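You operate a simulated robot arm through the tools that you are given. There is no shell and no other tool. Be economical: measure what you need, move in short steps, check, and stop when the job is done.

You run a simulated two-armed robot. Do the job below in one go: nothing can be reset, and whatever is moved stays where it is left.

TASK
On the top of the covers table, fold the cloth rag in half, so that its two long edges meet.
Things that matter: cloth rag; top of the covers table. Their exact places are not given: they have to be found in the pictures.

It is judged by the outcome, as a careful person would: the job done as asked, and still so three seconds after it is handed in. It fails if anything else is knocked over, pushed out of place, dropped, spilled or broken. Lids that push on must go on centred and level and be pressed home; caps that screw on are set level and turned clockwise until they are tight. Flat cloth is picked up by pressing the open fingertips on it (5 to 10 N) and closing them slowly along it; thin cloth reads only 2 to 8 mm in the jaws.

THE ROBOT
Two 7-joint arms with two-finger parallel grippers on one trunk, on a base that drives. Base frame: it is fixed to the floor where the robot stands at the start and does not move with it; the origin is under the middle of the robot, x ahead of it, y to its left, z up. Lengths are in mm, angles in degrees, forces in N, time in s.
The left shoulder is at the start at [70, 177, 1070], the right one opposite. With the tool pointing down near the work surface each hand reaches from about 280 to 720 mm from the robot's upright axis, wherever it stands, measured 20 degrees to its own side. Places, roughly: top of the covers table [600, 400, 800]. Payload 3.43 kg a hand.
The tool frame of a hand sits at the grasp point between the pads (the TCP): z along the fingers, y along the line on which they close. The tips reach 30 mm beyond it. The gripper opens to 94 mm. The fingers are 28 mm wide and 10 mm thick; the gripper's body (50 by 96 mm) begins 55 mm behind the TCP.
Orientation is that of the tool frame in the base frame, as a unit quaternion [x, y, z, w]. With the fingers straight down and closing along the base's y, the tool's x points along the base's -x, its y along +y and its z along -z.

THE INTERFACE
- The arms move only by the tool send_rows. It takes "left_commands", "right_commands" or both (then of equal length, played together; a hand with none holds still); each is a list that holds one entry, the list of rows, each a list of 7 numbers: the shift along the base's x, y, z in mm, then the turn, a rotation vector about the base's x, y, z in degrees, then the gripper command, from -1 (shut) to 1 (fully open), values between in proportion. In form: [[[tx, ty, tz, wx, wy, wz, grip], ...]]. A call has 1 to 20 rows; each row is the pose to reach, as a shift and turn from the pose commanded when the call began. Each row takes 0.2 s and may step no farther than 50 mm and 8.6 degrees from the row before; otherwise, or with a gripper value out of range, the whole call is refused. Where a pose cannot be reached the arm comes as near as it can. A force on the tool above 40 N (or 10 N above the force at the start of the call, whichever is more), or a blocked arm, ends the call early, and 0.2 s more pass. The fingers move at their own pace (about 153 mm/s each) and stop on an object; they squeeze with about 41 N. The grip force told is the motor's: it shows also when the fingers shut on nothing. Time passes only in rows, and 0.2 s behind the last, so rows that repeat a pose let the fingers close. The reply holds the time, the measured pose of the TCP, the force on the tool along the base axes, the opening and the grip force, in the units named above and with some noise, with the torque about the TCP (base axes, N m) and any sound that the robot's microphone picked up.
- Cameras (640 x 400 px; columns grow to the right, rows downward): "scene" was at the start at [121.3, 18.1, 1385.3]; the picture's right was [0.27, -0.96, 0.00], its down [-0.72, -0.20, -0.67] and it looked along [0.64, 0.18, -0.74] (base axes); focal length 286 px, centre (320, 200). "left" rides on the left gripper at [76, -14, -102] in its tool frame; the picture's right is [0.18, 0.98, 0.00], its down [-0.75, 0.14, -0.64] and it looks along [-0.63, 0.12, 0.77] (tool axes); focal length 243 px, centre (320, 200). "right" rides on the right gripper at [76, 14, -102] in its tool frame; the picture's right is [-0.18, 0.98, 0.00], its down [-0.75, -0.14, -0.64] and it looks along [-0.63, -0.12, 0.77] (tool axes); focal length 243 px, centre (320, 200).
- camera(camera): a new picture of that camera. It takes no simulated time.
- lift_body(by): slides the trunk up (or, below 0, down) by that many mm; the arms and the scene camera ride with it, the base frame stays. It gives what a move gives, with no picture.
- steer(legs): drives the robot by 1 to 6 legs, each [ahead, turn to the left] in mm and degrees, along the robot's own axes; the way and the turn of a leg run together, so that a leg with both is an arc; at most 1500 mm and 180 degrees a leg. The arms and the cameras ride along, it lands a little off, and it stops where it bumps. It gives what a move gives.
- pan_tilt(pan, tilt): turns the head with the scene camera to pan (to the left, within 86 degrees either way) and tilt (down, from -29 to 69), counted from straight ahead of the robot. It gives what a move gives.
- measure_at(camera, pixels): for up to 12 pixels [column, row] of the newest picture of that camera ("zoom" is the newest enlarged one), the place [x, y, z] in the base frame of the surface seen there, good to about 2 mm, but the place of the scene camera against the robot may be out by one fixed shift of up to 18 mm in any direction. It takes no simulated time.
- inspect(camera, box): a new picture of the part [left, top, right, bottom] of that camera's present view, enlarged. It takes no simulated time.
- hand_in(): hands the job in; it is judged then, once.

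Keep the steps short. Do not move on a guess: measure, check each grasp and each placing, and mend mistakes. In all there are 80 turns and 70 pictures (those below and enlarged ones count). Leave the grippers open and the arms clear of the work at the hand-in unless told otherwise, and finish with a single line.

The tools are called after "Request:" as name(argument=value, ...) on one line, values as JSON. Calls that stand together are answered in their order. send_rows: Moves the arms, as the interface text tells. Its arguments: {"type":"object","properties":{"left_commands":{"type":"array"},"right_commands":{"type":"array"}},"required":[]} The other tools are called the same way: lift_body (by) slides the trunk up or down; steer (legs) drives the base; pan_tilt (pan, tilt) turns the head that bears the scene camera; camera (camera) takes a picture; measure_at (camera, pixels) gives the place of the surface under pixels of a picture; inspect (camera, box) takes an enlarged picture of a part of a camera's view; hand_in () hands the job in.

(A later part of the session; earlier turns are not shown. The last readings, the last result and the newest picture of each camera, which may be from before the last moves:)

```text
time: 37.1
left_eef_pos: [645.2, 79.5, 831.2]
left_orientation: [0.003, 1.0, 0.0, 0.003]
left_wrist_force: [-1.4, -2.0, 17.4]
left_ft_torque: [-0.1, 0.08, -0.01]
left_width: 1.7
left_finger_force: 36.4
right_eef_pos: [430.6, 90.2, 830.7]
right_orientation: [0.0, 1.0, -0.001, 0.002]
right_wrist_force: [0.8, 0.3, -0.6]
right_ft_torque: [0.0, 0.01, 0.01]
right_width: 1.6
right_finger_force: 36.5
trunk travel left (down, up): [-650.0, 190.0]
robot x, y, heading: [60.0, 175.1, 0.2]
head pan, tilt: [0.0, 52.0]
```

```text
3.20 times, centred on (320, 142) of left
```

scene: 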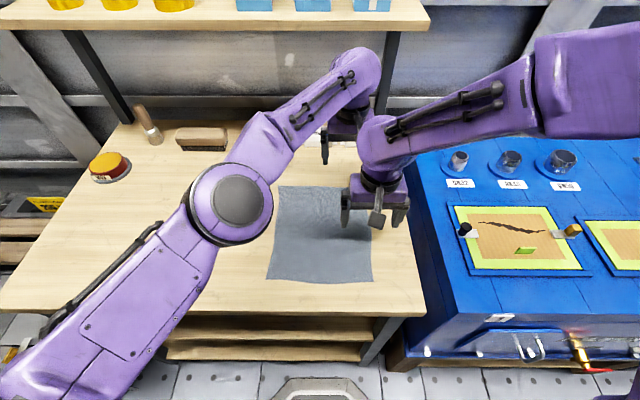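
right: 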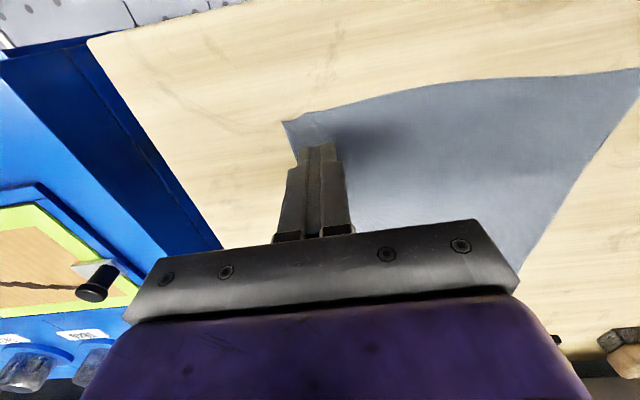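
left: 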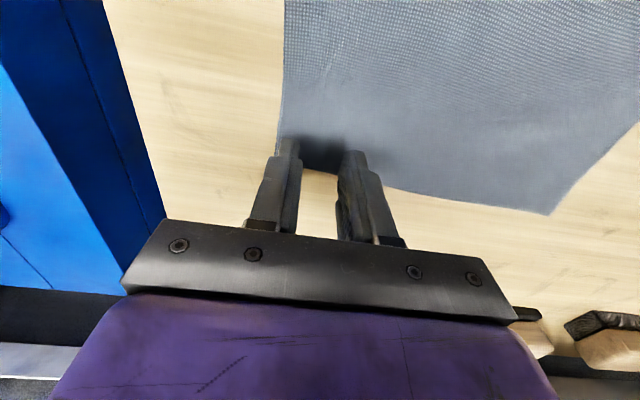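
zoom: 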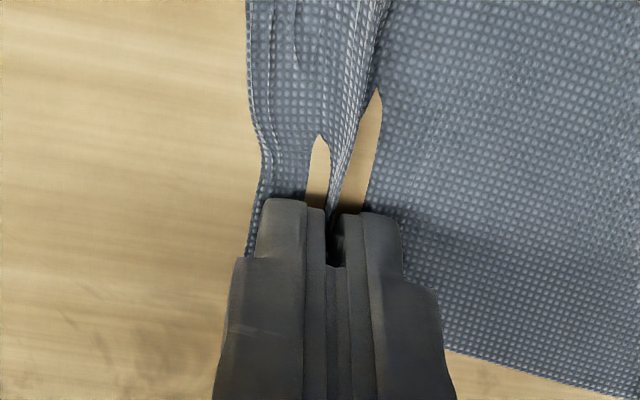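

Both jaws read about 1.7 mm and hold cloth. I'll lift both 40 mm while moving 15 mm inward, then check the grasp and measure the far (left) long edge for the target.

Request:
send_rows(left_commands=[[[0, 1, 8, 0, 0, 0, -1], [0, 3, 16, 0, 0, 0, -1], [0, 6, 24, 0, 0, 0, -1], [0, 10, 32, 0, 0, 0, -1], [0, 15, 40, 0, 0, 0, -1], [0, 15, 40, 0, 0, 0, -1]]], right_commands=[[[0, 1, 8, 0, 0, 0, -1], [0, 3, 16, 0, 0, 0, -1], [0, 6, 24, 0, 0, 0, -1], [0, 10, 32, 0, 0, 0, -1], [0, 15, 40, 0, 0, 0, -1], [0, 15, 40, 0, 0, 0, -1]]])

Request:
camera(camera="right")

Request:
camera(camera="left")

Request:
camera(camera="scene")

```text
time: 38.5
left_eef_pos: [646.9, 94.9, 869.3]
left_orientation: [0.002, 1.0, 0.001, 0.001]
left_wrist_force: [0.3, 0.3, -0.3]
left_ft_torque: [0.02, -0.02, 0.03]
left_width: 1.6
left_finger_force: 36.4
right_eef_pos: [433.3, 102.5, 871.5]
right_orientation: [0.001, 1.0, 0.001, 0.0]
right_wrist_force: [-0.4, 0.0, -0.3]
right_ft_torque: [0.0, 0.03, -0.05]
right_width: 1.6
right_finger_force: 36.5
trunk travel left (down, up): [-650.0, 190.0]
robot x, y, heading: [59.1, 178.4, 0.3]
head pan, tilt: [0.0, 52.0]
```

```text
37 pictures are left
```

right: 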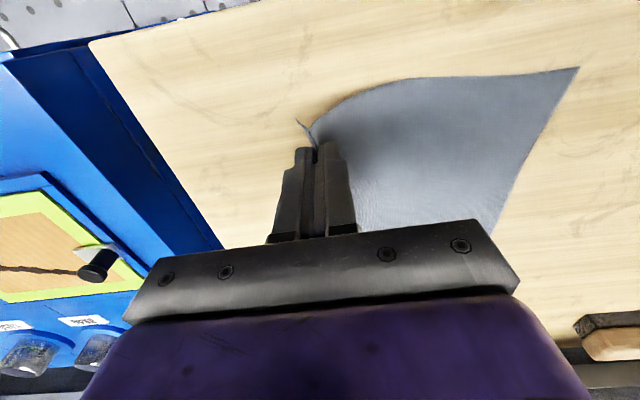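

```text
36 pictures are left
```

left: 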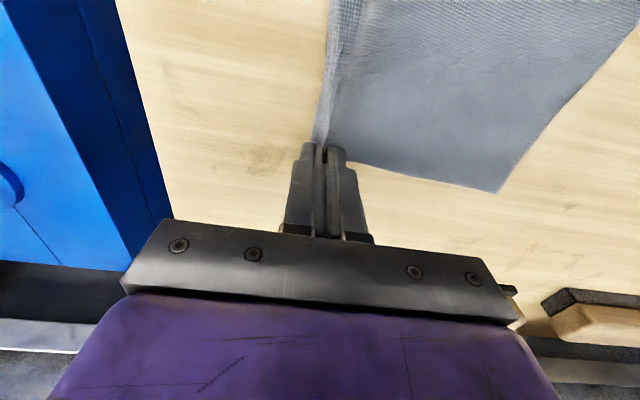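

```text
35 pictures are left
```

scene: 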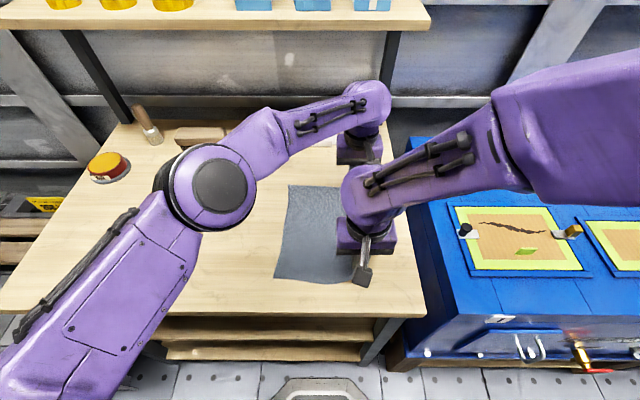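

Both hands have lifted the edge and hold well. Next I'll measure the left long edge that the lifted edge has to meet.

Request:
measure_at(camera="right", pixels=[[576, 70], [560, 105], [535, 150], [510, 190], [495, 225]])

Request:
measure_at(camera="left", pixels=[[628, 30], [590, 80], [550, 130], [515, 172], [498, 191]])

```text
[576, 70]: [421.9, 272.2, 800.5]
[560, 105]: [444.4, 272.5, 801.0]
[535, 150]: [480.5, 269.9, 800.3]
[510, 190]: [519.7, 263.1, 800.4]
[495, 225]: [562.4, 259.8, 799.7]
```

```text
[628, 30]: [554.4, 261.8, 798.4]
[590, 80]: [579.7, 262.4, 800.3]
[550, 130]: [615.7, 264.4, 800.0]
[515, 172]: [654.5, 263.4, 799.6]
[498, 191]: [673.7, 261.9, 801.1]
```

The target edge runs from (422, 272) to (674, 262). The jaws grip about 24 mm of cloth in from the lifted edge, so they must end at about y=250 (right) and y=240 (left), shifted +10 mm in x to line up the corners. I'll carry both over in an arc and stop with the tips about 25 mm above the table to check.

Request:
send_rows(left_commands=[[[1, 8, 9, 0, 0, 0, -1], [2, 17, 17, 0, 0, 0, -1], [3, 27, 24, 0, 0, 0, -1], [4, 37, 29, 0, 0, 0, -1], [5, 47, 33, 0, 0, 0, -1], [6, 57, 35, 0, 0, 0, -1], [7, 67, 36, 0, 0, 0, -1], [8, 77, 36, 0, 0, 0, -1], [9, 87, 34, 0, 0, 0, -1], [10, 97, 30, 0, 0, 0, -1], [10, 107, 25, 0, 0, 0, -1], [10, 117, 18, 0, 0, 0, -1], [10, 126, 9, 0, 0, 0, -1], [10, 134, 0, 0, 0, 0, -1], [10, 140, -8, 0, 0, 0, -1], [10, 145, -14, 0, 0, 0, -1], [10, 145, -14, 0, 0, 0, -1]]], right_commands=[[[1, 8, 9, 0, 0, 0, -1], [2, 17, 17, 0, 0, 0, -1], [3, 27, 24, 0, 0, 0, -1], [4, 37, 29, 0, 0, 0, -1], [5, 47, 33, 0, 0, 0, -1], [6, 57, 35, 0, 0, 0, -1], [7, 67, 36, 0, 0, 0, -1], [8, 77, 36, 0, 0, 0, -1], [9, 87, 34, 0, 0, 0, -1], [10, 97, 30, 0, 0, 0, -1], [10, 107, 25, 0, 0, 0, -1], [10, 117, 18, 0, 0, 0, -1], [10, 126, 9, 0, 0, 0, -1], [10, 134, 0, 0, 0, 0, -1], [10, 142, -8, 0, 0, 0, -1], [10, 147, -14, 0, 0, 0, -1], [10, 147, -14, 0, 0, 0, -1]]])

Request:
camera(camera="right")

Request:
camera(camera="left")

Request:
camera(camera="scene")

```text
time: 42.3
left_eef_pos: [658.4, 240.4, 856.9]
left_orientation: [0.002, 1.0, 0.001, 0.001]
left_wrist_force: [0.6, 0.1, 0.4]
left_ft_torque: [0.03, -0.01, 0.02]
left_width: 1.8
left_finger_force: 36.5
right_eef_pos: [463.8, 253.3, 894.3]
right_orientation: [0.024, 0.999, 0.047, 0.01]
right_wrist_force: [-0.1, 0.0, -0.5]
right_ft_torque: [-0.01, -0.02, 0.04]
right_width: 1.5
right_finger_force: 36.2
trunk travel left (down, up): [-650.0, 190.0]
robot x, y, heading: [60.7, 172.2, 0.3]
head pan, tilt: [0.0, 52.0]
stopped in row 17 (right hand): the arm was blocked; the commanded pose is now the measured one
```

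```text
34 pictures are left
```

right: 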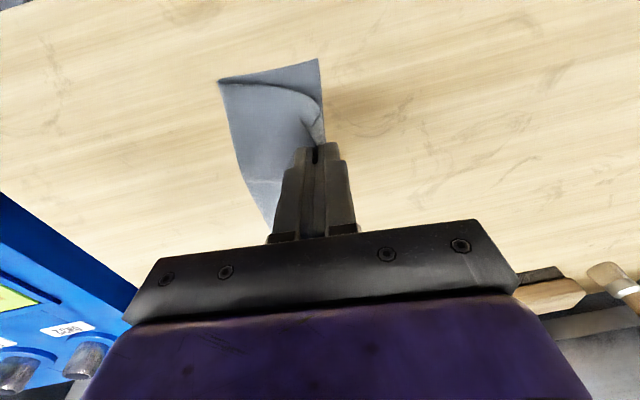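

```text
33 pictures are left
```

left: 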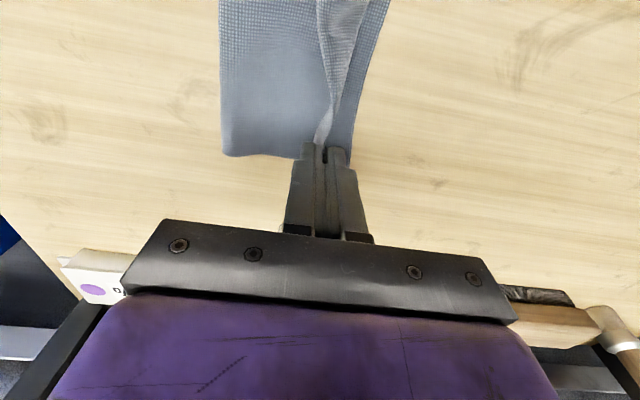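

```text
32 pictures are left
```

scene: 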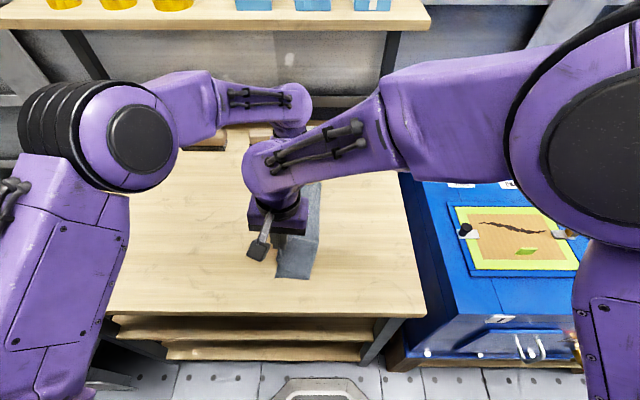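

The fold has gone over well. The left hand is in place, but the right arm was blocked at (464, 253, 894), a bit high and 20 mm too far in x. I'll try easing it gently toward its target.

Request:
send_rows(right_commands=[[[-5, -3, -6, 0, 0, 0, -1], [-10, -5, -12, 0, 0, 0, -1], [-14, -5, -18, 0, 0, 0, -1], [-18, -5, -24, 0, 0, 0, -1], [-20, -5, -30, 0, 0, 0, -1], [-20, -5, -36, 0, 0, 0, -1], [-20, -5, -36, 0, 0, 0, -1]]])

```text
time: 43.9
left_eef_pos: [657.3, 240.3, 856.6]
left_orientation: [0.003, 1.0, 0.002, 0.001]
left_wrist_force: [-0.8, -0.3, -0.5]
left_ft_torque: [0.0, 0.0, 0.0]
left_width: 1.8
left_finger_force: 36.1
right_eef_pos: [453.2, 251.5, 876.7]
right_orientation: [0.038, 0.997, 0.071, 0.014]
right_wrist_force: [-0.4, -0.1, 0.0]
right_ft_torque: [-0.02, -0.03, 0.01]
right_width: 1.7
right_finger_force: 36.7
trunk travel left (down, up): [-650.0, 190.0]
robot x, y, heading: [59.9, 179.7, 0.3]
head pan, tilt: [0.0, 52.0]
```

It's moving on, with the right wrist tilting about 8° to get there, which is acceptable. I'll continue downward, letting it tilt a little more on purpose.

Request:
send_rows(right_commands=[[[-3, 0, -5, 2, 0, 0, -1], [-6, 0, -10, 4, 0, 0, -1], [-9, 0, -15, 6, 0, 0, -1], [-11, 0, -20, 8, 0, 0, -1], [-11, 0, -25, 10, 0, 0, -1], [-11, 0, -30, 12, 0, 0, -1], [-11, 0, -30, 12, 0, 0, -1]]])

Request:
camera(camera="right")

```text
time: 45.1
left_eef_pos: [655.4, 239.0, 856.1]
left_orientation: [0.003, 1.0, 0.001, -0.001]
left_wrist_force: [-4.5, 1.0, -0.6]
left_ft_torque: [0.04, 0.14, -0.01]
left_width: 1.7
left_finger_force: 36.5
right_eef_pos: [434.1, 247.3, 834.9]
right_orientation: [0.026, 0.991, 0.128, 0.013]
right_wrist_force: [2.5, -2.1, 14.1]
right_ft_torque: [-0.17, 0.06, 0.01]
right_width: 1.8
right_finger_force: 36.9
trunk travel left (down, up): [-650.0, 190.0]
robot x, y, heading: [62.5, 174.2, 0.3]
head pan, tilt: [0.0, 52.0]
stopped in row 5 (right hand): the force on the tool passed its limit at 55 N (the readings are from after the stop); the commanded pose is now the measured one
```

```text
31 pictures are left
```

right: 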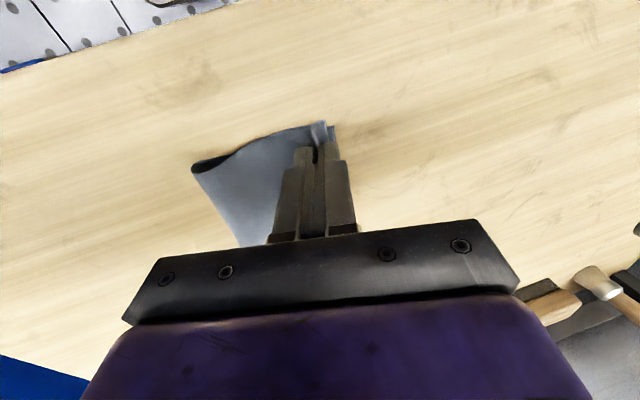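

The right fingers have landed at z=835, and the cloth is slightly stretched between the hands. I'll ease the right hand up 2 mm and 7 mm toward the left hand, and lower the left to match.

Request:
send_rows(left_commands=[[[0, 0, -4, 0, 0, 0, -1], [0, 1, -8, 0, 0, 0, -1], [0, 1, -12, 0, 0, 0, -1], [0, 1, -16, 0, 0, 0, -1], [0, 1, -19, 0, 0, 0, -1], [0, 1, -19, 0, 0, 0, -1]]], right_commands=[[[0, 0, 2, 0, 0, 0, -1], [2, 1, 2, 0, 0, 0, -1], [4, 2, 2, 0, 0, 0, -1], [6, 2, 2, 0, 0, 0, -1], [7, 2, 2, 0, 0, 0, -1], [7, 2, 2, 0, 0, 0, -1]]])

Request:
inspect(camera="right", box=[160, 60, 440, 240])

Request:
camera(camera="left")

```text
time: 46.5
left_eef_pos: [656.4, 239.7, 837.2]
left_orientation: [0.002, 1.0, 0.002, 0.0]
left_wrist_force: [0.8, -0.4, -0.2]
left_ft_torque: [-0.02, 0.05, -0.03]
left_width: 1.8
left_finger_force: 36.3
right_eef_pos: [441.2, 249.9, 836.3]
right_orientation: [0.028, 0.991, 0.128, 0.012]
right_wrist_force: [0.3, 0.1, 0.3]
right_ft_torque: [-0.02, -0.01, 0.01]
right_width: 1.7
right_finger_force: 36.2
trunk travel left (down, up): [-650.0, 190.0]
robot x, y, heading: [63.9, 177.9, 0.2]
head pan, tilt: [0.0, 52.0]
```

```text
2.22 times, centred on (300, 150) of right
```

zoom: 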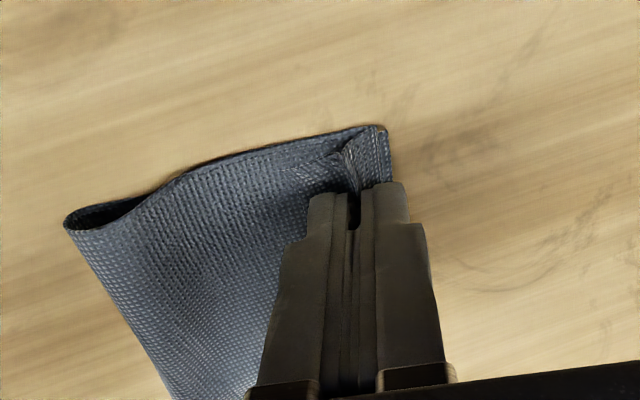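

```text
29 pictures are left
```

left: 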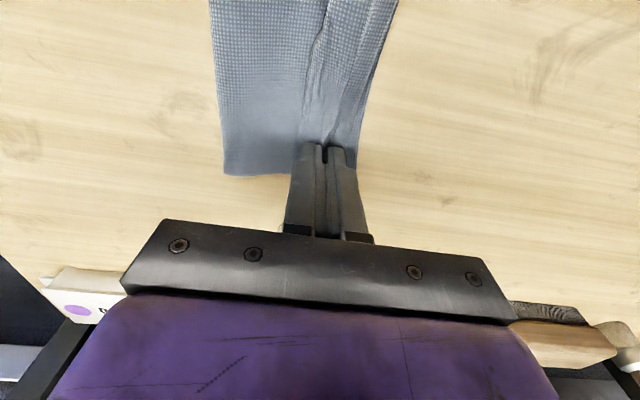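

The edges look nearly lined up. I'll release both hands with a small opening and lift straight up.

Request:
send_rows(left_commands=[[[0, 0, 0, 0, 0, 0, -0.9], [0, 0, 0, 0, 0, 0, -0.8], [0, 0, 1, 0, 0, 0, -0.7], [0, 0, 3, 0, 0, 0, -0.65], [0, 0, 8, 0, 0, 0, -0.65], [0, 0, 16, 0, 0, 0, -0.65], [0, 0, 30, 0, 0, 0, -0.65], [0, 0, 50, 0, 0, 0, -0.65], [0, 0, 50, 0, 0, 0, -0.65]]], right_commands=[[[0, 0, 0, 0, 0, 0, -0.9], [0, 0, 0, 0, 0, 0, -0.8], [0, 0, 1, 0, 0, 0, -0.7], [0, 0, 3, 0, 0, 0, -0.65], [0, -1, 8, 0, 0, 0, -0.65], [0, -3, 16, 0, 0, 0, -0.65], [0, -6, 30, 0, 0, 0, -0.65], [0, -10, 50, 0, 0, 0, -0.65], [0, -10, 50, 0, 0, 0, -0.65]]])

Request:
camera(camera="right")

Request:
camera(camera="left")

```text
time: 48.5
left_eef_pos: [657.8, 241.6, 886.4]
left_orientation: [0.002, 1.0, 0.001, -0.001]
left_wrist_force: [-0.3, 0.6, -0.3]
left_ft_torque: [0.02, -0.01, 0.03]
left_width: 16.4
left_finger_force: 0.0
right_eef_pos: [440.5, 238.9, 883.2]
right_orientation: [0.026, 0.992, 0.127, 0.011]
right_wrist_force: [0.5, 0.2, 0.5]
right_ft_torque: [-0.04, 0.0, 0.04]
right_width: 16.3
right_finger_force: 0.0
trunk travel left (down, up): [-650.0, 190.0]
robot x, y, heading: [57.0, 175.5, 0.1]
head pan, tilt: [0.0, 52.0]
```

```text
28 pictures are left
```

right: 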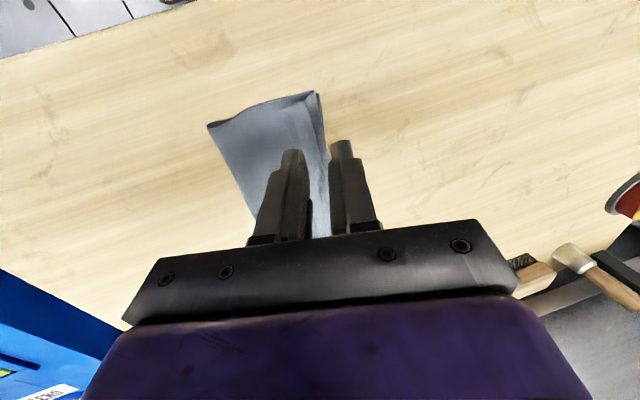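

```text
27 pictures are left
```

left: 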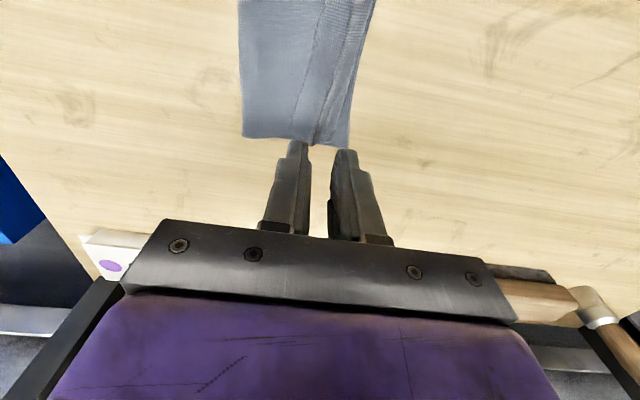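

Both are released. I'll raise the hands more and move the right one out of view to inspect the fold.

Request:
send_rows(left_commands=[[[0, 10, 15, 0, 0, 0, -0.2], [0, 20, 30, 0, 0, 0, 0.2], [0, 30, 45, 0, 0, 0, 0.6], [0, 40, 60, 0, 0, 0, 1], [-15, 55, 75, 0, 0, 0, 1], [-30, 70, 90, 0, 0, 0, 1], [-45, 85, 100, 0, 0, 0, 1], [-60, 100, 100, 0, 0, 0, 1], [-60, 100, 100, 0, 0, 0, 1]]], right_commands=[[[0, -20, 20, -3, 0, 0, -0.65], [0, -50, 40, -6, 0, 0, -0.65], [0, -85, 55, -9, 0, 0, -0.65], [0, -120, 60, -12, 0, 0, -0.65], [0, -160, 60, -14.5, 0, 0, -0.65], [0, -200, 60, -14.5, 0, 0, -0.65], [0, -240, 60, -14.5, 0, 0, -0.65], [0, -270, 60, -14.5, 0, 0, -0.65], [0, -270, 60, -14.5, 0, 0, -0.65]]])

Request:
inspect(camera="scene", box=[220, 160, 380, 290])

Request:
camera(camera="left")

```text
time: 50.5
left_eef_pos: [598.2, 338.6, 986.7]
left_orientation: [0.002, 1.0, 0.001, -0.001]
left_wrist_force: [-0.2, 0.2, -0.5]
left_ft_torque: [0.0, 0.01, 0.01]
left_width: 94.1
left_finger_force: 0.1
right_eef_pos: [442.1, -30.0, 943.3]
right_orientation: [0.024, 1.0, 0.0, 0.015]
right_wrist_force: [0.4, 0.1, 0.0]
right_ft_torque: [-0.04, 0.02, -0.01]
right_width: 16.6
right_finger_force: 0.0
trunk travel left (down, up): [-650.0, 190.0]
robot x, y, heading: [60.3, 174.5, 0.1]
head pan, tilt: [0.0, 52.0]
```

```text
3.08 times, centred on (300, 225) of scene
```

zoom: 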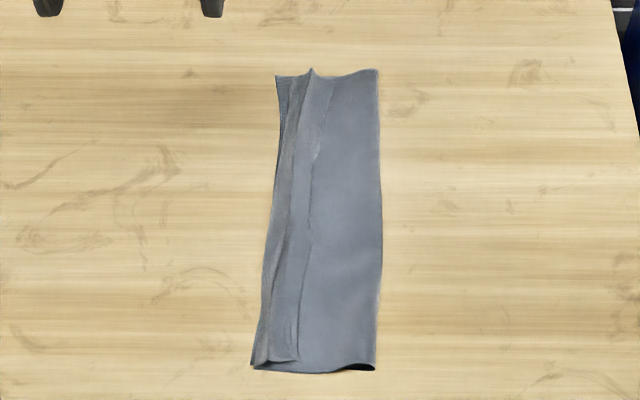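

```text
25 pictures are left
```

left: 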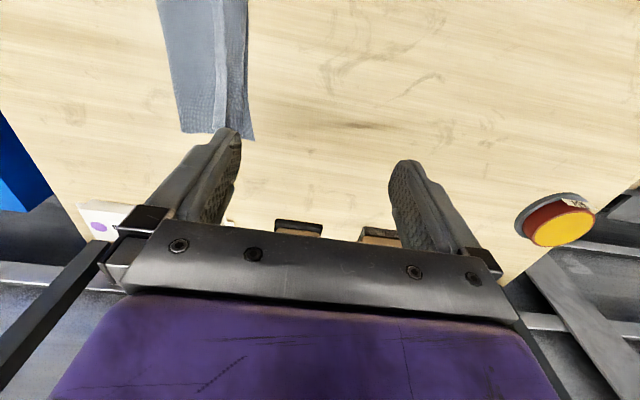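

The cloth is folded in half, but the moved edge seems to have its last bit turned back on top as a lip, around zoom columns 290–312. I'll look closer and measure.

Request:
measure_at(camera="zoom", pixels=[[253, 364], [298, 358], [375, 365], [270, 220], [290, 220], [312, 220], [380, 220], [276, 78], [311, 70], [376, 72], [282, 150], [330, 90]])

Request:
inspect(camera="scene", box=[270, 175, 330, 225])

Request:
inspect(camera="scene", box=[270, 230, 330, 290])

```text
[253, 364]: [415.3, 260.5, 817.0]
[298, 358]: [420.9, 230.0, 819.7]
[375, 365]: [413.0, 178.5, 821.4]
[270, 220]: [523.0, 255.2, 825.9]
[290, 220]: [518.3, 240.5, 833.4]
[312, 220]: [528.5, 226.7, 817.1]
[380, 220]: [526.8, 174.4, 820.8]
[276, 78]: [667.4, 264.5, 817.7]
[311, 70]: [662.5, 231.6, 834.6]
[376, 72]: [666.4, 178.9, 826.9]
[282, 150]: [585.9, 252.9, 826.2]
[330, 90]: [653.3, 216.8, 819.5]
```

```text
8.00 times, centred on (300, 200) of scene
```

zoom: 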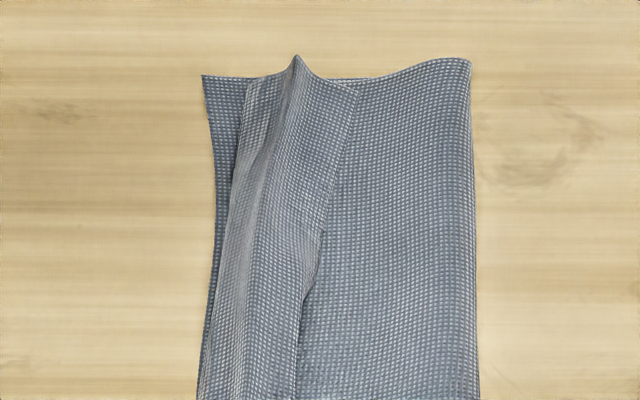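

```text
6.67 times, centred on (300, 260) of scene
```

zoom: 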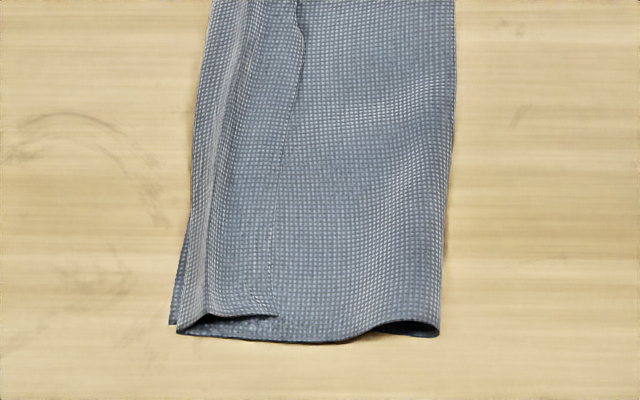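

The main fold is right: fold line y≈190 and bottom edge y≈265–275. The last strip of the top layer is still flipped back on top as a lip. I'll measure the lip precisely in the near-end zoom.

Request:
measure_at(camera="zoom", pixels=[[275, 314], [270, 220], [288, 100], [302, 30], [206, 312], [205, 220], [215, 100], [225, 20], [170, 322], [180, 250], [350, 200], [440, 200]])

Request:
inspect(camera="scene", box=[275, 180, 315, 205])

Request:
measure_at(camera="zoom", pixels=[[500, 98], [420, 350], [390, 20], [340, 40], [300, 300], [240, 60], [200, 50], [230, 350], [290, 60]])

```text
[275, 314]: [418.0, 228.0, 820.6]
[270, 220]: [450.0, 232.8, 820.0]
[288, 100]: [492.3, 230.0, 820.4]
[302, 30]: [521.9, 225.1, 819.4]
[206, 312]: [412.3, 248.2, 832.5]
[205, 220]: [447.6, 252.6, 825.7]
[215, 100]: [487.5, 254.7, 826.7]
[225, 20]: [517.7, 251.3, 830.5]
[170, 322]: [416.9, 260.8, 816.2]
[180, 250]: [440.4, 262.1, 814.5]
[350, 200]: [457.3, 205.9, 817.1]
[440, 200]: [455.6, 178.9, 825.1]
```

```text
16.00 times, centred on (295, 192) of scene
```

zoom: 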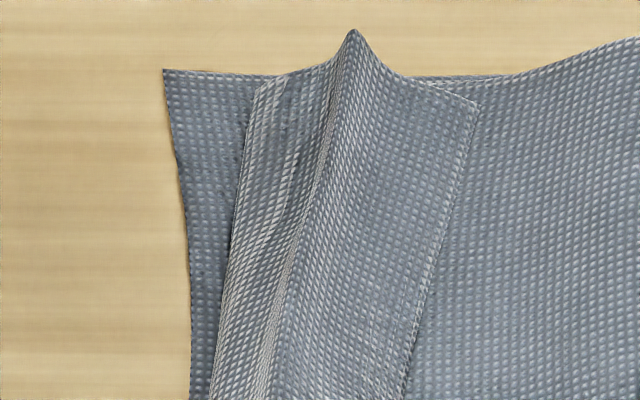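

```text
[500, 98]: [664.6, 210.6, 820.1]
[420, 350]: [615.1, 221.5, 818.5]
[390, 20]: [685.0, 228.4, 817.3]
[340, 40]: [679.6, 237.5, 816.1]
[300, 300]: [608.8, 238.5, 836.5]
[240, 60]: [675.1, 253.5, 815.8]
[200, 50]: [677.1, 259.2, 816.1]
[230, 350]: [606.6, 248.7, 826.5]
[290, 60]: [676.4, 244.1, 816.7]
```

The lip is about 22–25 mm wide, with crest at base y≈252–263 and free edge at y≈238. I'll unroll it by pressing closed fingertips lightly on the lip and dragging it outward (+y), so the material rolls over the crest. I'll test this at the far end with the left hand, first moving above the lip.

Request:
send_rows(left_commands=[[[10, -26, -15, 0, 0, 0, 0.5], [20, -52, -40, 0, 0, 0, 0], [30, -78, -70, 0, 0, 0, -0.5], [42, -104, -100, 0, 0, 0, -1], [42, -104, -125, 0, 0, 0, -1], [42, -104, -140, 0, 0, 0, -1], [42, -104, -147, 0, 0, 0, -1], [42, -104, -149, 0, 0, 0, -1], [42, -104, -149, 0, 0, 0, -1]]])

Request:
inspect(camera="left", box=[200, 60, 440, 210])

```text
time: 52.5
left_eef_pos: [638.7, 236.4, 836.2]
left_orientation: [0.003, 1.0, 0.001, -0.001]
left_wrist_force: [-0.6, -0.6, -0.4]
left_ft_torque: [0.02, 0.03, 0.0]
left_width: 0.0
left_finger_force: 32.8
right_eef_pos: [441.5, -30.4, 941.6]
right_orientation: [0.024, 1.0, 0.001, 0.014]
right_wrist_force: [-0.7, -0.6, 0.0]
right_ft_torque: [-0.02, -0.02, 0.01]
right_width: 16.4
right_finger_force: 0.1
trunk travel left (down, up): [-650.0, 190.0]
robot x, y, heading: [60.1, 174.9, 0.5]
head pan, tilt: [0.0, 52.0]
```

```text
2.67 times, centred on (320, 135) of left
```

zoom: 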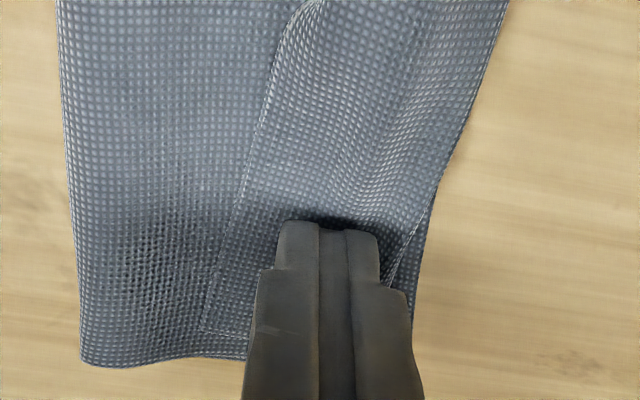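

The tips sit over the lip, a bit close to the crest. I'll shift 8 mm toward the lip's free edge and press down gently.

Request:
send_rows(left_commands=[[[0, -4, 3, 0, 0, 0, -1], [0, -9, 3, 0, 0, 0, -1], [0, -9, 0, 0, 0, 0, -1], [0, -9, -1.5, 0, 0, 0, -1], [0, -9, -3, 0, 0, 0, -1], [0, -9, -4, 0, 0, 0, -1], [0, -9, -4, 0, 0, 0, -1]]])

```text
time: 54.1
left_eef_pos: [638.8, 227.1, 833.9]
left_orientation: [0.002, 1.0, 0.001, -0.001]
left_wrist_force: [-0.2, -0.2, 0.7]
left_ft_torque: [0.01, 0.0, 0.01]
left_width: 0.0
left_finger_force: 33.1
right_eef_pos: [441.3, -31.3, 943.1]
right_orientation: [0.024, 1.0, 0.001, 0.014]
right_wrist_force: [0.2, 0.7, -0.4]
right_ft_torque: [-0.01, -0.02, -0.02]
right_width: 16.8
right_finger_force: 0.1
trunk travel left (down, up): [-650.0, 190.0]
robot x, y, heading: [60.9, 179.2, 0.0]
head pan, tilt: [0.0, 52.0]
```

Just touching now. I'll press 1.3 mm more and drag +y about 45 mm, lifting at the end.

Request:
send_rows(left_commands=[[[0, 0, -1.2, 0, 0, 0, -1], [0, 3, -1.2, 0, 0, 0, -1], [0, 6, -1.2, 0, 0, 0, -1], [0, 9, -1.2, 0, 0, 0, -1], [0, 12, -1.2, 0, 0, 0, -1], [0, 15, -1.2, 0, 0, 0, -1], [0, 18, -1.2, 0, 0, 0, -1], [0, 21, -1.2, 0, 0, 0, -1], [0, 24, -1.2, 0, 0, 0, -1], [0, 27, -1.2, 0, 0, 0, -1], [0, 30, -1.2, 0, 0, 0, -1], [0, 33, -1.2, 0, 0, 0, -1], [0, 36, -1.2, 0, 0, 0, -1], [0, 39, -1.2, 0, 0, 0, -1]]])

Request:
inspect(camera="left", box=[200, 60, 440, 210])

```text
time: 57.1
left_eef_pos: [638.4, 266.5, 832.9]
left_orientation: [0.003, 1.0, 0.001, 0.0]
left_wrist_force: [0.2, -0.3, 0.5]
left_ft_torque: [-0.03, -0.02, 0.03]
left_width: 0.0
left_finger_force: 32.6
right_eef_pos: [441.8, -30.2, 944.0]
right_orientation: [0.025, 1.0, 0.0, 0.013]
right_wrist_force: [-0.8, 0.1, 0.8]
right_ft_torque: [-0.03, 0.02, 0.0]
right_width: 16.5
right_finger_force: 0.1
trunk travel left (down, up): [-650.0, 190.0]
robot x, y, heading: [66.7, 176.7, 0.2]
head pan, tilt: [0.0, 52.0]
```

```text
2.67 times, centred on (320, 135) of left
```

zoom: 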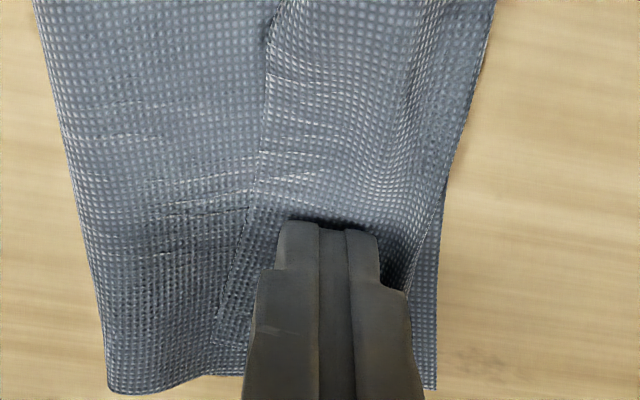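

The whole stack slid with the finger because nothing was anchoring it. Next I'll hold the main layer with the right hand on the fold side while the left drags only the lip. First I'll lift the left clear and look at the present state.

Request:
send_rows(left_commands=[[[0, 0, 10, 0, 0, 0, -1], [0, 5, 30, 0, 0, 0, -1], [0, 25, 60, 0, 0, 0, -1], [0, 55, 90, 0, 0, 0, -1], [0, 95, 110, 0, 0, 0, -1], [0, 135, 120, 0, 0, 0, -1], [0, 135, 120, 0, 0, 0, -1]]])

Request:
inspect(camera="scene", box=[240, 180, 350, 290])

```text
time: 58.7
left_eef_pos: [641.5, 401.8, 955.1]
left_orientation: [0.003, 1.0, 0.002, 0.0]
left_wrist_force: [-0.1, -0.3, -0.1]
left_ft_torque: [0.02, 0.02, 0.01]
left_width: 0.0
left_finger_force: 32.5
right_eef_pos: [441.5, -30.7, 942.6]
right_orientation: [0.024, 1.0, 0.0, 0.015]
right_wrist_force: [-0.7, 1.1, -0.3]
right_ft_torque: [0.02, -0.01, 0.02]
right_width: 16.3
right_finger_force: 0.1
trunk travel left (down, up): [-650.0, 190.0]
robot x, y, heading: [60.8, 176.3, 0.1]
head pan, tilt: [0.0, 52.0]
```

```text
3.64 times, centred on (295, 235) of scene
```

zoom: 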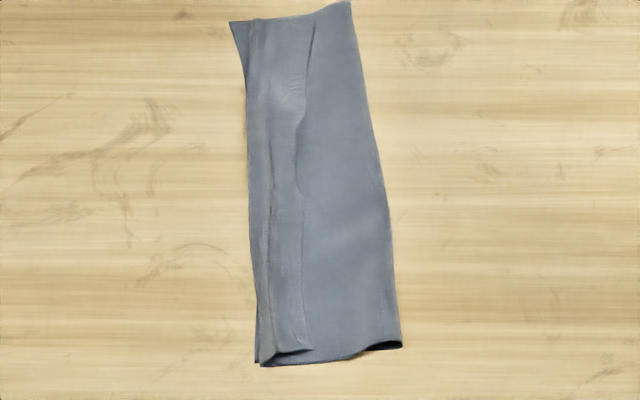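

The stack has yawed slightly but is intact. I'll measure the lip edge, crest and borders for the anchored drag.

Request:
measure_at(camera="zoom", pixels=[[308, 346], [302, 250], [296, 150], [314, 40], [270, 350], [270, 250], [268, 150], [257, 360], [245, 120], [233, 25], [398, 345], [350, 10]])

```text
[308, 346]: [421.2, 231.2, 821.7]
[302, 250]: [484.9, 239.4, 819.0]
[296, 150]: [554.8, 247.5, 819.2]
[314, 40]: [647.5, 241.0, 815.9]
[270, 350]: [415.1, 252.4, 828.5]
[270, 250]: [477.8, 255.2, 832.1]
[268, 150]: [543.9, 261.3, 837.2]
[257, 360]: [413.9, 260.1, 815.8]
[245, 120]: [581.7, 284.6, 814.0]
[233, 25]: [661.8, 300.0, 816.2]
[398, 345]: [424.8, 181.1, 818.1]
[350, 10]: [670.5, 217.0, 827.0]
```

The layers stick together by friction, so unrolling the lip isn't reliable. There's a better way. I'll grip the crest again, lift the whole cloth until it hangs, then lay it down the other way round. The free half goes down first and the held edge comes on top with its lip pointing outward.

For the right arm's reach, I'll first slide the whole stack about 60 mm toward −y by pressing on it with both hands. Moving above it now.

Request:
send_rows(left_commands=[[[0, -20, 0, 0, 0, 0, -1], [0, -50, -5, 0, 0, 0, -1], [0, -85, -20, 0, 0, 0, -1], [0, -120, -45, 0, 0, 0, -1], [0, -155, -75, 0, 0, 0, -1], [0, -155, -95, 0, 0, 0, -1], [0, -155, -110, 0, 0, 0, -1], [0, -155, -117, 0, 0, 0, -1], [0, -155, -119, 0, 0, 0, -1]]], right_commands=[[[0, 40, 0, 0, 0, 0, -1], [0, 80, 0, 0, 0, 0, -1], [0, 120, 0, 0, 0, 0, -1], [0, 160, 0, 0, 0, 0, -1], [0, 200, -20, 0, 0, 0, -1], [0, 235, -50, 0, 0, 0, -1], [0, 253, -80, 0, 0, 0, -1], [0, 253, -98, 0, 0, 0, -1], [0, 253, -106, 0, 0, 0, -1]]])

```text
time: 60.9
left_eef_pos: [636.3, 246.1, 834.3]
left_orientation: [0.002, 1.0, 0.001, 0.001]
left_wrist_force: [0.3, -0.3, 0.2]
left_ft_torque: [0.02, -0.04, 0.02]
left_width: 0.0
left_finger_force: 33.0
right_eef_pos: [458.8, 228.2, 872.5]
right_orientation: [0.047, 0.997, 0.046, 0.025]
right_wrist_force: [0.1, -0.8, 0.6]
right_ft_torque: [0.03, -0.02, 0.02]
right_width: 0.0
right_finger_force: 33.1
trunk travel left (down, up): [-650.0, 190.0]
robot x, y, heading: [61.4, 177.5, 0.0]
head pan, tilt: [0.0, 52.0]
stopped in row 9 (right hand): the arm was blocked; the commanded pose is now the measured one
```

The right arm is again at its limit near y=228, so I'll press nearer the fold at y≈208 with a slight tilt.

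Request:
send_rows(right_commands=[[[-3, -5, 0, 2, 0, 0, -1], [-7, -10, -8, 4, 0, 0, -1], [-11, -15, -18, 6, 0, 0, -1], [-15, -20, -28, 6, 0, 0, -1], [-15, -20, -35, 6, 0, 0, -1], [-15, -20, -37, 6, 0, 0, -1], [-15, -20, -37, 6, 0, 0, -1]]])

```text
time: 62.5
left_eef_pos: [637.0, 247.3, 834.7]
left_orientation: [0.002, 1.0, 0.001, 0.0]
left_wrist_force: [0.3, -0.3, 0.6]
left_ft_torque: [0.0, -0.01, 0.0]
left_width: 0.1
left_finger_force: 33.6
right_eef_pos: [443.2, 209.5, 834.1]
right_orientation: [0.047, 0.994, 0.094, 0.023]
right_wrist_force: [-0.3, 0.2, -0.2]
right_ft_torque: [0.02, 0.0, 0.0]
right_width: 0.1
right_finger_force: 33.3
trunk travel left (down, up): [-650.0, 190.0]
robot x, y, heading: [62.1, 176.6, 0.0]
head pan, tilt: [0.0, 52.0]
```

Now I'll press both down about 2.5 mm and slide the stack 70 mm toward −y together.

Request:
send_rows(left_commands=[[[0, 0, -1.5, 0, 0, 0, -1], [0, 0, -2.8, 0, 0, 0, -1], [0, -5, -2.8, 0, 0, 0, -1], [0, -10, -2.8, 0, 0, 0, -1], [0, -15, -2.8, 0, 0, 0, -1], [0, -20, -2.8, 0, 0, 0, -1], [0, -25, -2.8, 0, 0, 0, -1], [0, -30, -2.8, 0, 0, 0, -1], [0, -35, -2.8, 0, 0, 0, -1], [0, -40, -2.8, 0, 0, 0, -1], [0, -45, -2.8, 0, 0, 0, -1], [0, -50, -2.8, 0, 0, 0, -1], [0, -55, -2.8, 0, 0, 0, -1], [0, -60, -2.8, 0, 0, 0, -1], [0, -65, -2.8, 0, 0, 0, -1], [0, -70, -2.8, 0, 0, 0, -1], [0, -75, -2.8, 0, 0, 0, -1], [0, -80, -2.8, 0, 0, 0, -1], [0, -80, 5, 0, 0, 0, -1], [0, -80, 15, 0, 0, 0, -1]]], right_commands=[[[0, 0, -1.5, 0, 0, 0, -1], [0, 0, -2.5, 0, 0, 0, -1], [0, -5, -2.5, 0, 0, 0, -1], [0, -10, -2.5, 0, 0, 0, -1], [0, -15, -2.5, 0, 0, 0, -1], [0, -20, -2.5, 0, 0, 0, -1], [0, -25, -2.5, 0, 0, 0, -1], [0, -30, -2.5, 0, 0, 0, -1], [0, -35, -2.5, 0, 0, 0, -1], [0, -40, -2.5, 0, 0, 0, -1], [0, -45, -2.5, 0, 0, 0, -1], [0, -50, -2.5, 0, 0, 0, -1], [0, -55, -2.5, 0, 0, 0, -1], [0, -60, -2.5, 0, 0, 0, -1], [0, -65, -2.5, 0, 0, 0, -1], [0, -70, -2.5, 0, 0, 0, -1], [0, -70, -2.5, 0, 0, 0, -1], [0, -70, -2.5, 0, 0, 0, -1], [0, -70, 5, 0, 0, 0, -1], [0, -70, 15, 0, 0, 0, -1]]])

Request:
camera(camera="right")

Request:
camera(camera="left")

```text
time: 64.3
left_eef_pos: [635.3, 216.7, 832.8]
left_orientation: [0.004, 1.0, 0.001, 0.001]
left_wrist_force: [-0.1, 0.5, -0.2]
left_ft_torque: [0.0, 0.0, -0.04]
left_width: 0.0
left_finger_force: 32.7
right_eef_pos: [442.5, 180.6, 833.1]
right_orientation: [0.047, 0.994, 0.097, 0.025]
right_wrist_force: [-4.6, 2.7, 22.0]
right_ft_torque: [0.07, 0.39, -0.07]
right_width: 0.0
right_finger_force: 32.5
trunk travel left (down, up): [-650.0, 190.0]
robot x, y, heading: [62.4, 176.9, 0.1]
head pan, tilt: [0.0, 52.0]
stopped in row 9 (right hand): the force on the tool passed its limit at 40 N (the readings are from after the stop); the commanded pose is now the measured one
```

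```text
18 pictures are left
```

right: 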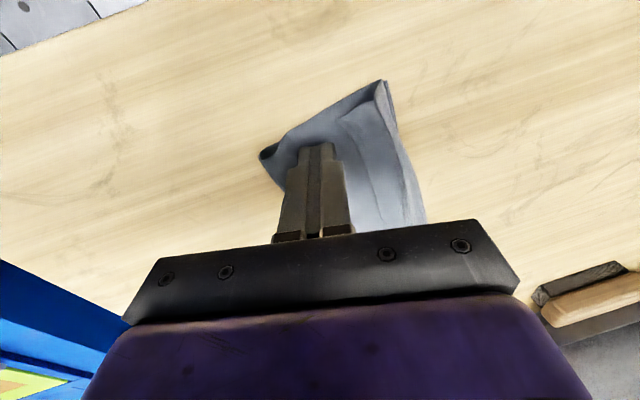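

```text
17 pictures are left
```

left: 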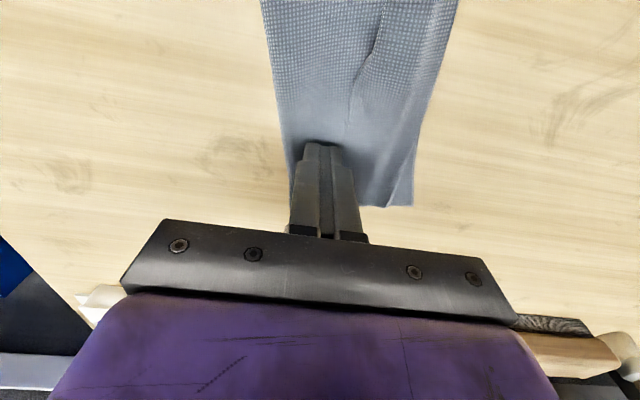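

The slide stopped partway on the right hand's force. I'll measure whether the stack moved.

Request:
measure_at(camera="right", pixels=[[384, 83], [372, 97], [338, 122], [266, 155], [395, 150], [380, 130], [355, 150], [420, 210]])

Request:
measure_at(camera="left", pixels=[[410, 204], [385, 204], [358, 195], [290, 160], [375, 40], [352, 100], [418, 100], [445, 30]])

```text
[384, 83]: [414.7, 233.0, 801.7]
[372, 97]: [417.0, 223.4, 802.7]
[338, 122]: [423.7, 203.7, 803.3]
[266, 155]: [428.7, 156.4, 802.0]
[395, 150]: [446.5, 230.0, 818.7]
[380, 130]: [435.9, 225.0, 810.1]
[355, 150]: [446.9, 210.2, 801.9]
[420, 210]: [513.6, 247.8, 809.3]
```

```text
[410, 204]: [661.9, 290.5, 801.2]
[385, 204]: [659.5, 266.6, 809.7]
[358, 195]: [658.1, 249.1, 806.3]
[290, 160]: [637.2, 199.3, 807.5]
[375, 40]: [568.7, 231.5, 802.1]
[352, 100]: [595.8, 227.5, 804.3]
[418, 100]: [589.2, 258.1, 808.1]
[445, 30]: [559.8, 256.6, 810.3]
```

The stack moved 20–38 mm, so the near crest (y≈230, 17 mm high) is now within the right hand's reach. Next I'll straddle the crest with both hands, jaws 30–34 mm open, tips a few mm above the lower layers. First come up, over and open.

Request:
send_rows(left_commands=[[[0, 0, 12, 0, 0, 0, -1], [0, 5, 25, 0, 0, 0, -0.7], [2, 20, 30, 0, 0, 0, -0.3], [4, 35, 30, 0, 0, 0, -0.28], [5, 45, 25, 0, 0, 0, -0.28], [5, 45, 18, 0, 0, 0, -0.28], [5, 45, 12, 0, 0, 0, -0.28], [5, 45, 12, 0, 0, 0, -0.28]]], right_commands=[[[0, 0, 12, 0, 0, 0, -1], [0, 5, 25, 1, 0, 0, -0.7], [0, 20, 30, 2, 0, 0, -0.3], [0, 35, 30, 3, 0, 0, -0.32], [0, 47, 25, 4, 0, 0, -0.32], [0, 47, 20, 4, 0, 0, -0.32], [0, 47, 15, 4, 0, 0, -0.32], [0, 47, 15, 4, 0, 0, -0.32]]])

Request:
inspect(camera="right", box=[200, 60, 440, 210])

Request:
inspect(camera="left", box=[200, 60, 440, 210])

```text
time: 66.1
left_eef_pos: [643.5, 263.7, 844.9]
left_orientation: [0.003, 1.0, 0.001, 0.0]
left_wrist_force: [-0.4, 0.1, -0.7]
left_ft_torque: [0.0, 0.0, 0.03]
left_width: 34.0
left_finger_force: 0.0
right_eef_pos: [441.9, 226.3, 845.0]
right_orientation: [0.047, 0.99, 0.13, 0.022]
right_wrist_force: [0.1, -0.1, -0.8]
right_ft_torque: [0.0, 0.02, 0.01]
right_width: 32.0
right_finger_force: 0.1
trunk travel left (down, up): [-650.0, 190.0]
robot x, y, heading: [60.9, 182.1, 0.3]
head pan, tilt: [0.0, 52.0]
```

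```text
2.67 times, centred on (320, 135) of right
```

zoom: 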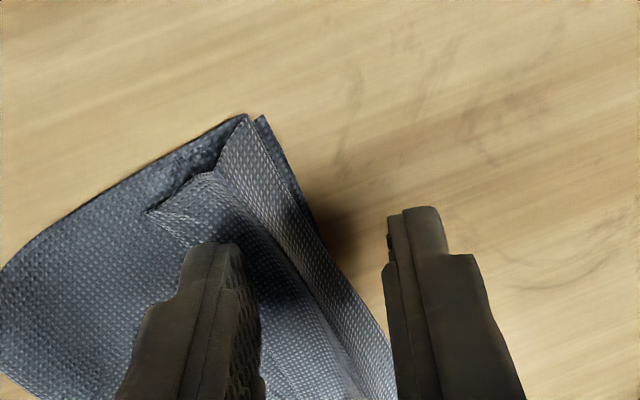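

```text
2.67 times, centred on (320, 135) of left
```

zoom: 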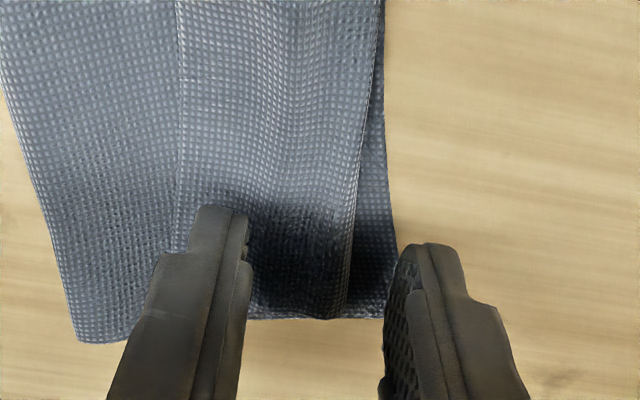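

Both hands straddle the crest. Now I'll lower and close slowly, the left with tips skimming just above the lower layers, the right descending as it closes because it is tilted.

Request:
send_rows(left_commands=[[[0, 0, -5, 0, 0, 0, -0.28], [0, 0, -10, 0, 0, 0, -0.28], [0, 0, -11.5, 0, 0, 0, -0.32], [0, 0, -11.5, 0, 0, 0, -0.38], [0, 0, -11.5, 0, 0, 0, -0.44], [0, 0, -11.5, 0, 0, 0, -0.5], [0, 0, -11.5, 0, 0, 0, -0.56], [0, 0, -11.5, 0, 0, 0, -0.62], [0, 0, -11.5, 0, 0, 0, -0.68], [0, 0, -11.5, 0, 0, 0, -0.74], [0, 0, -11.5, 0, 0, 0, -0.8], [0, 0, -11.5, 0, 0, 0, -0.86], [0, 0, -11.5, 0, 0, 0, -0.92], [0, 0, -11.5, 0, 0, 0, -1], [0, 0, -11.5, 0, 0, 0, -1], [0, 0, -11.5, 0, 0, 0, -1]]], right_commands=[[[0, 0, -1, 0, 0, 0, -0.32], [0, 0, -2, 0, 0, 0, -0.36], [0, 0, -3, 0, 0, 0, -0.42], [0, 0, -4, 0, 0, 0, -0.48], [0, 0, -5, 0, 0, 0, -0.54], [0, 0, -6, 0, 0, 0, -0.6], [0, 0, -7, 0, 0, 0, -0.66], [0, 0, -8, 0, 0, 0, -0.72], [0, 0, -9, 0, 0, 0, -0.78], [0, 0, -10, 0, 0, 0, -0.84], [0, 0, -10.5, 0, 0, 0, -0.9], [0, 0, -10.5, 0, 0, 0, -0.95], [0, 0, -10.5, 0, 0, 0, -1], [0, 0, -10.5, 0, 0, 0, -1], [0, 0, -10.5, 0, 0, 0, -1], [0, 0, -10.5, 0, 0, 0, -1]]])

```text
time: 69.5
left_eef_pos: [641.9, 262.4, 832.9]
left_orientation: [0.003, 1.0, 0.001, 0.0]
left_wrist_force: [-0.6, 0.2, 0.0]
left_ft_torque: [-0.01, 0.01, 0.03]
left_width: 1.6
left_finger_force: 36.1
right_eef_pos: [442.4, 226.6, 835.9]
right_orientation: [0.047, 0.99, 0.13, 0.022]
right_wrist_force: [-0.5, -0.2, 1.7]
right_ft_torque: [-0.01, -0.03, 0.01]
right_width: 1.8
right_finger_force: 35.7
trunk travel left (down, up): [-650.0, 190.0]
robot x, y, heading: [61.5, 179.6, 0.0]
head pan, tilt: [0.0, 52.0]
```

Both jaws read 1.6–1.8 mm, so both hold cloth. I'll lift about 95 mm, moving a bit toward −y, and level the right hand.

Request:
send_rows(left_commands=[[[0, 0, 8, 0, 0, 0, -1], [0, 0, 17, 0, 0, 0, -1], [0, -2, 27, 0, 0, 0, -1], [0, -8, 37, 0, 0, 0, -1], [0, -16, 47, 0, 0, 0, -1], [0, -26, 57, 0, 0, 0, -1], [0, -36, 67, 0, 0, 0, -1], [0, -46, 77, 0, 0, 0, -1], [0, -56, 87, 0, 0, 0, -1], [0, -66, 95, 0, 0, 0, -1], [0, -66, 95, 0, 0, 0, -1]]], right_commands=[[[0, 0, 8, 0, 0, 0, -1], [0, 0, 17, 0, 0, 0, -1], [0, -2, 27, -1, 0, 0, -1], [0, -5, 37, -2, 0, 0, -1], [0, -9, 47, -4, 0, 0, -1], [0, -13, 57, -6, 0, 0, -1], [0, -18, 67, -8, 0, 0, -1], [0, -23, 77, -10, 0, 0, -1], [0, -28, 87, -12, 0, 0, -1], [0, -32, 95, -14, 0, 0, -1], [0, -32, 95, -14, 0, 0, -1]]])

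Request:
camera(camera="right")

Request:
camera(camera="left")

```text
time: 71.9
left_eef_pos: [642.2, 197.8, 928.1]
left_orientation: [0.003, 1.0, 0.002, -0.001]
left_wrist_force: [0.0, 0.6, -0.6]
left_ft_torque: [-0.01, 0.02, 0.03]
left_width: 2.0
left_finger_force: 36.0
right_eef_pos: [444.4, 195.0, 930.0]
right_orientation: [0.044, 0.999, 0.007, 0.028]
right_wrist_force: [-0.7, 0.2, -0.3]
right_ft_torque: [0.04, 0.01, -0.02]
right_width: 1.6
right_finger_force: 36.4
trunk travel left (down, up): [-650.0, 190.0]
robot x, y, heading: [63.1, 177.9, 0.0]
head pan, tilt: [0.0, 52.0]
```

```text
14 pictures are left
```

right: 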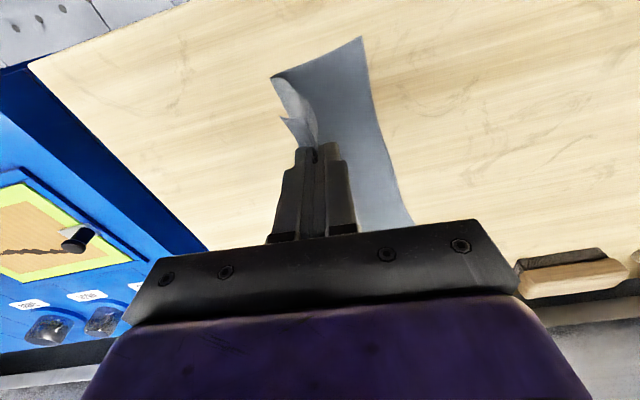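

```text
13 pictures are left
```

left: 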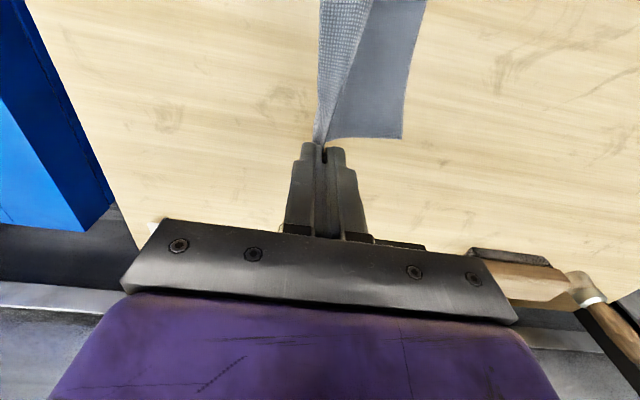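

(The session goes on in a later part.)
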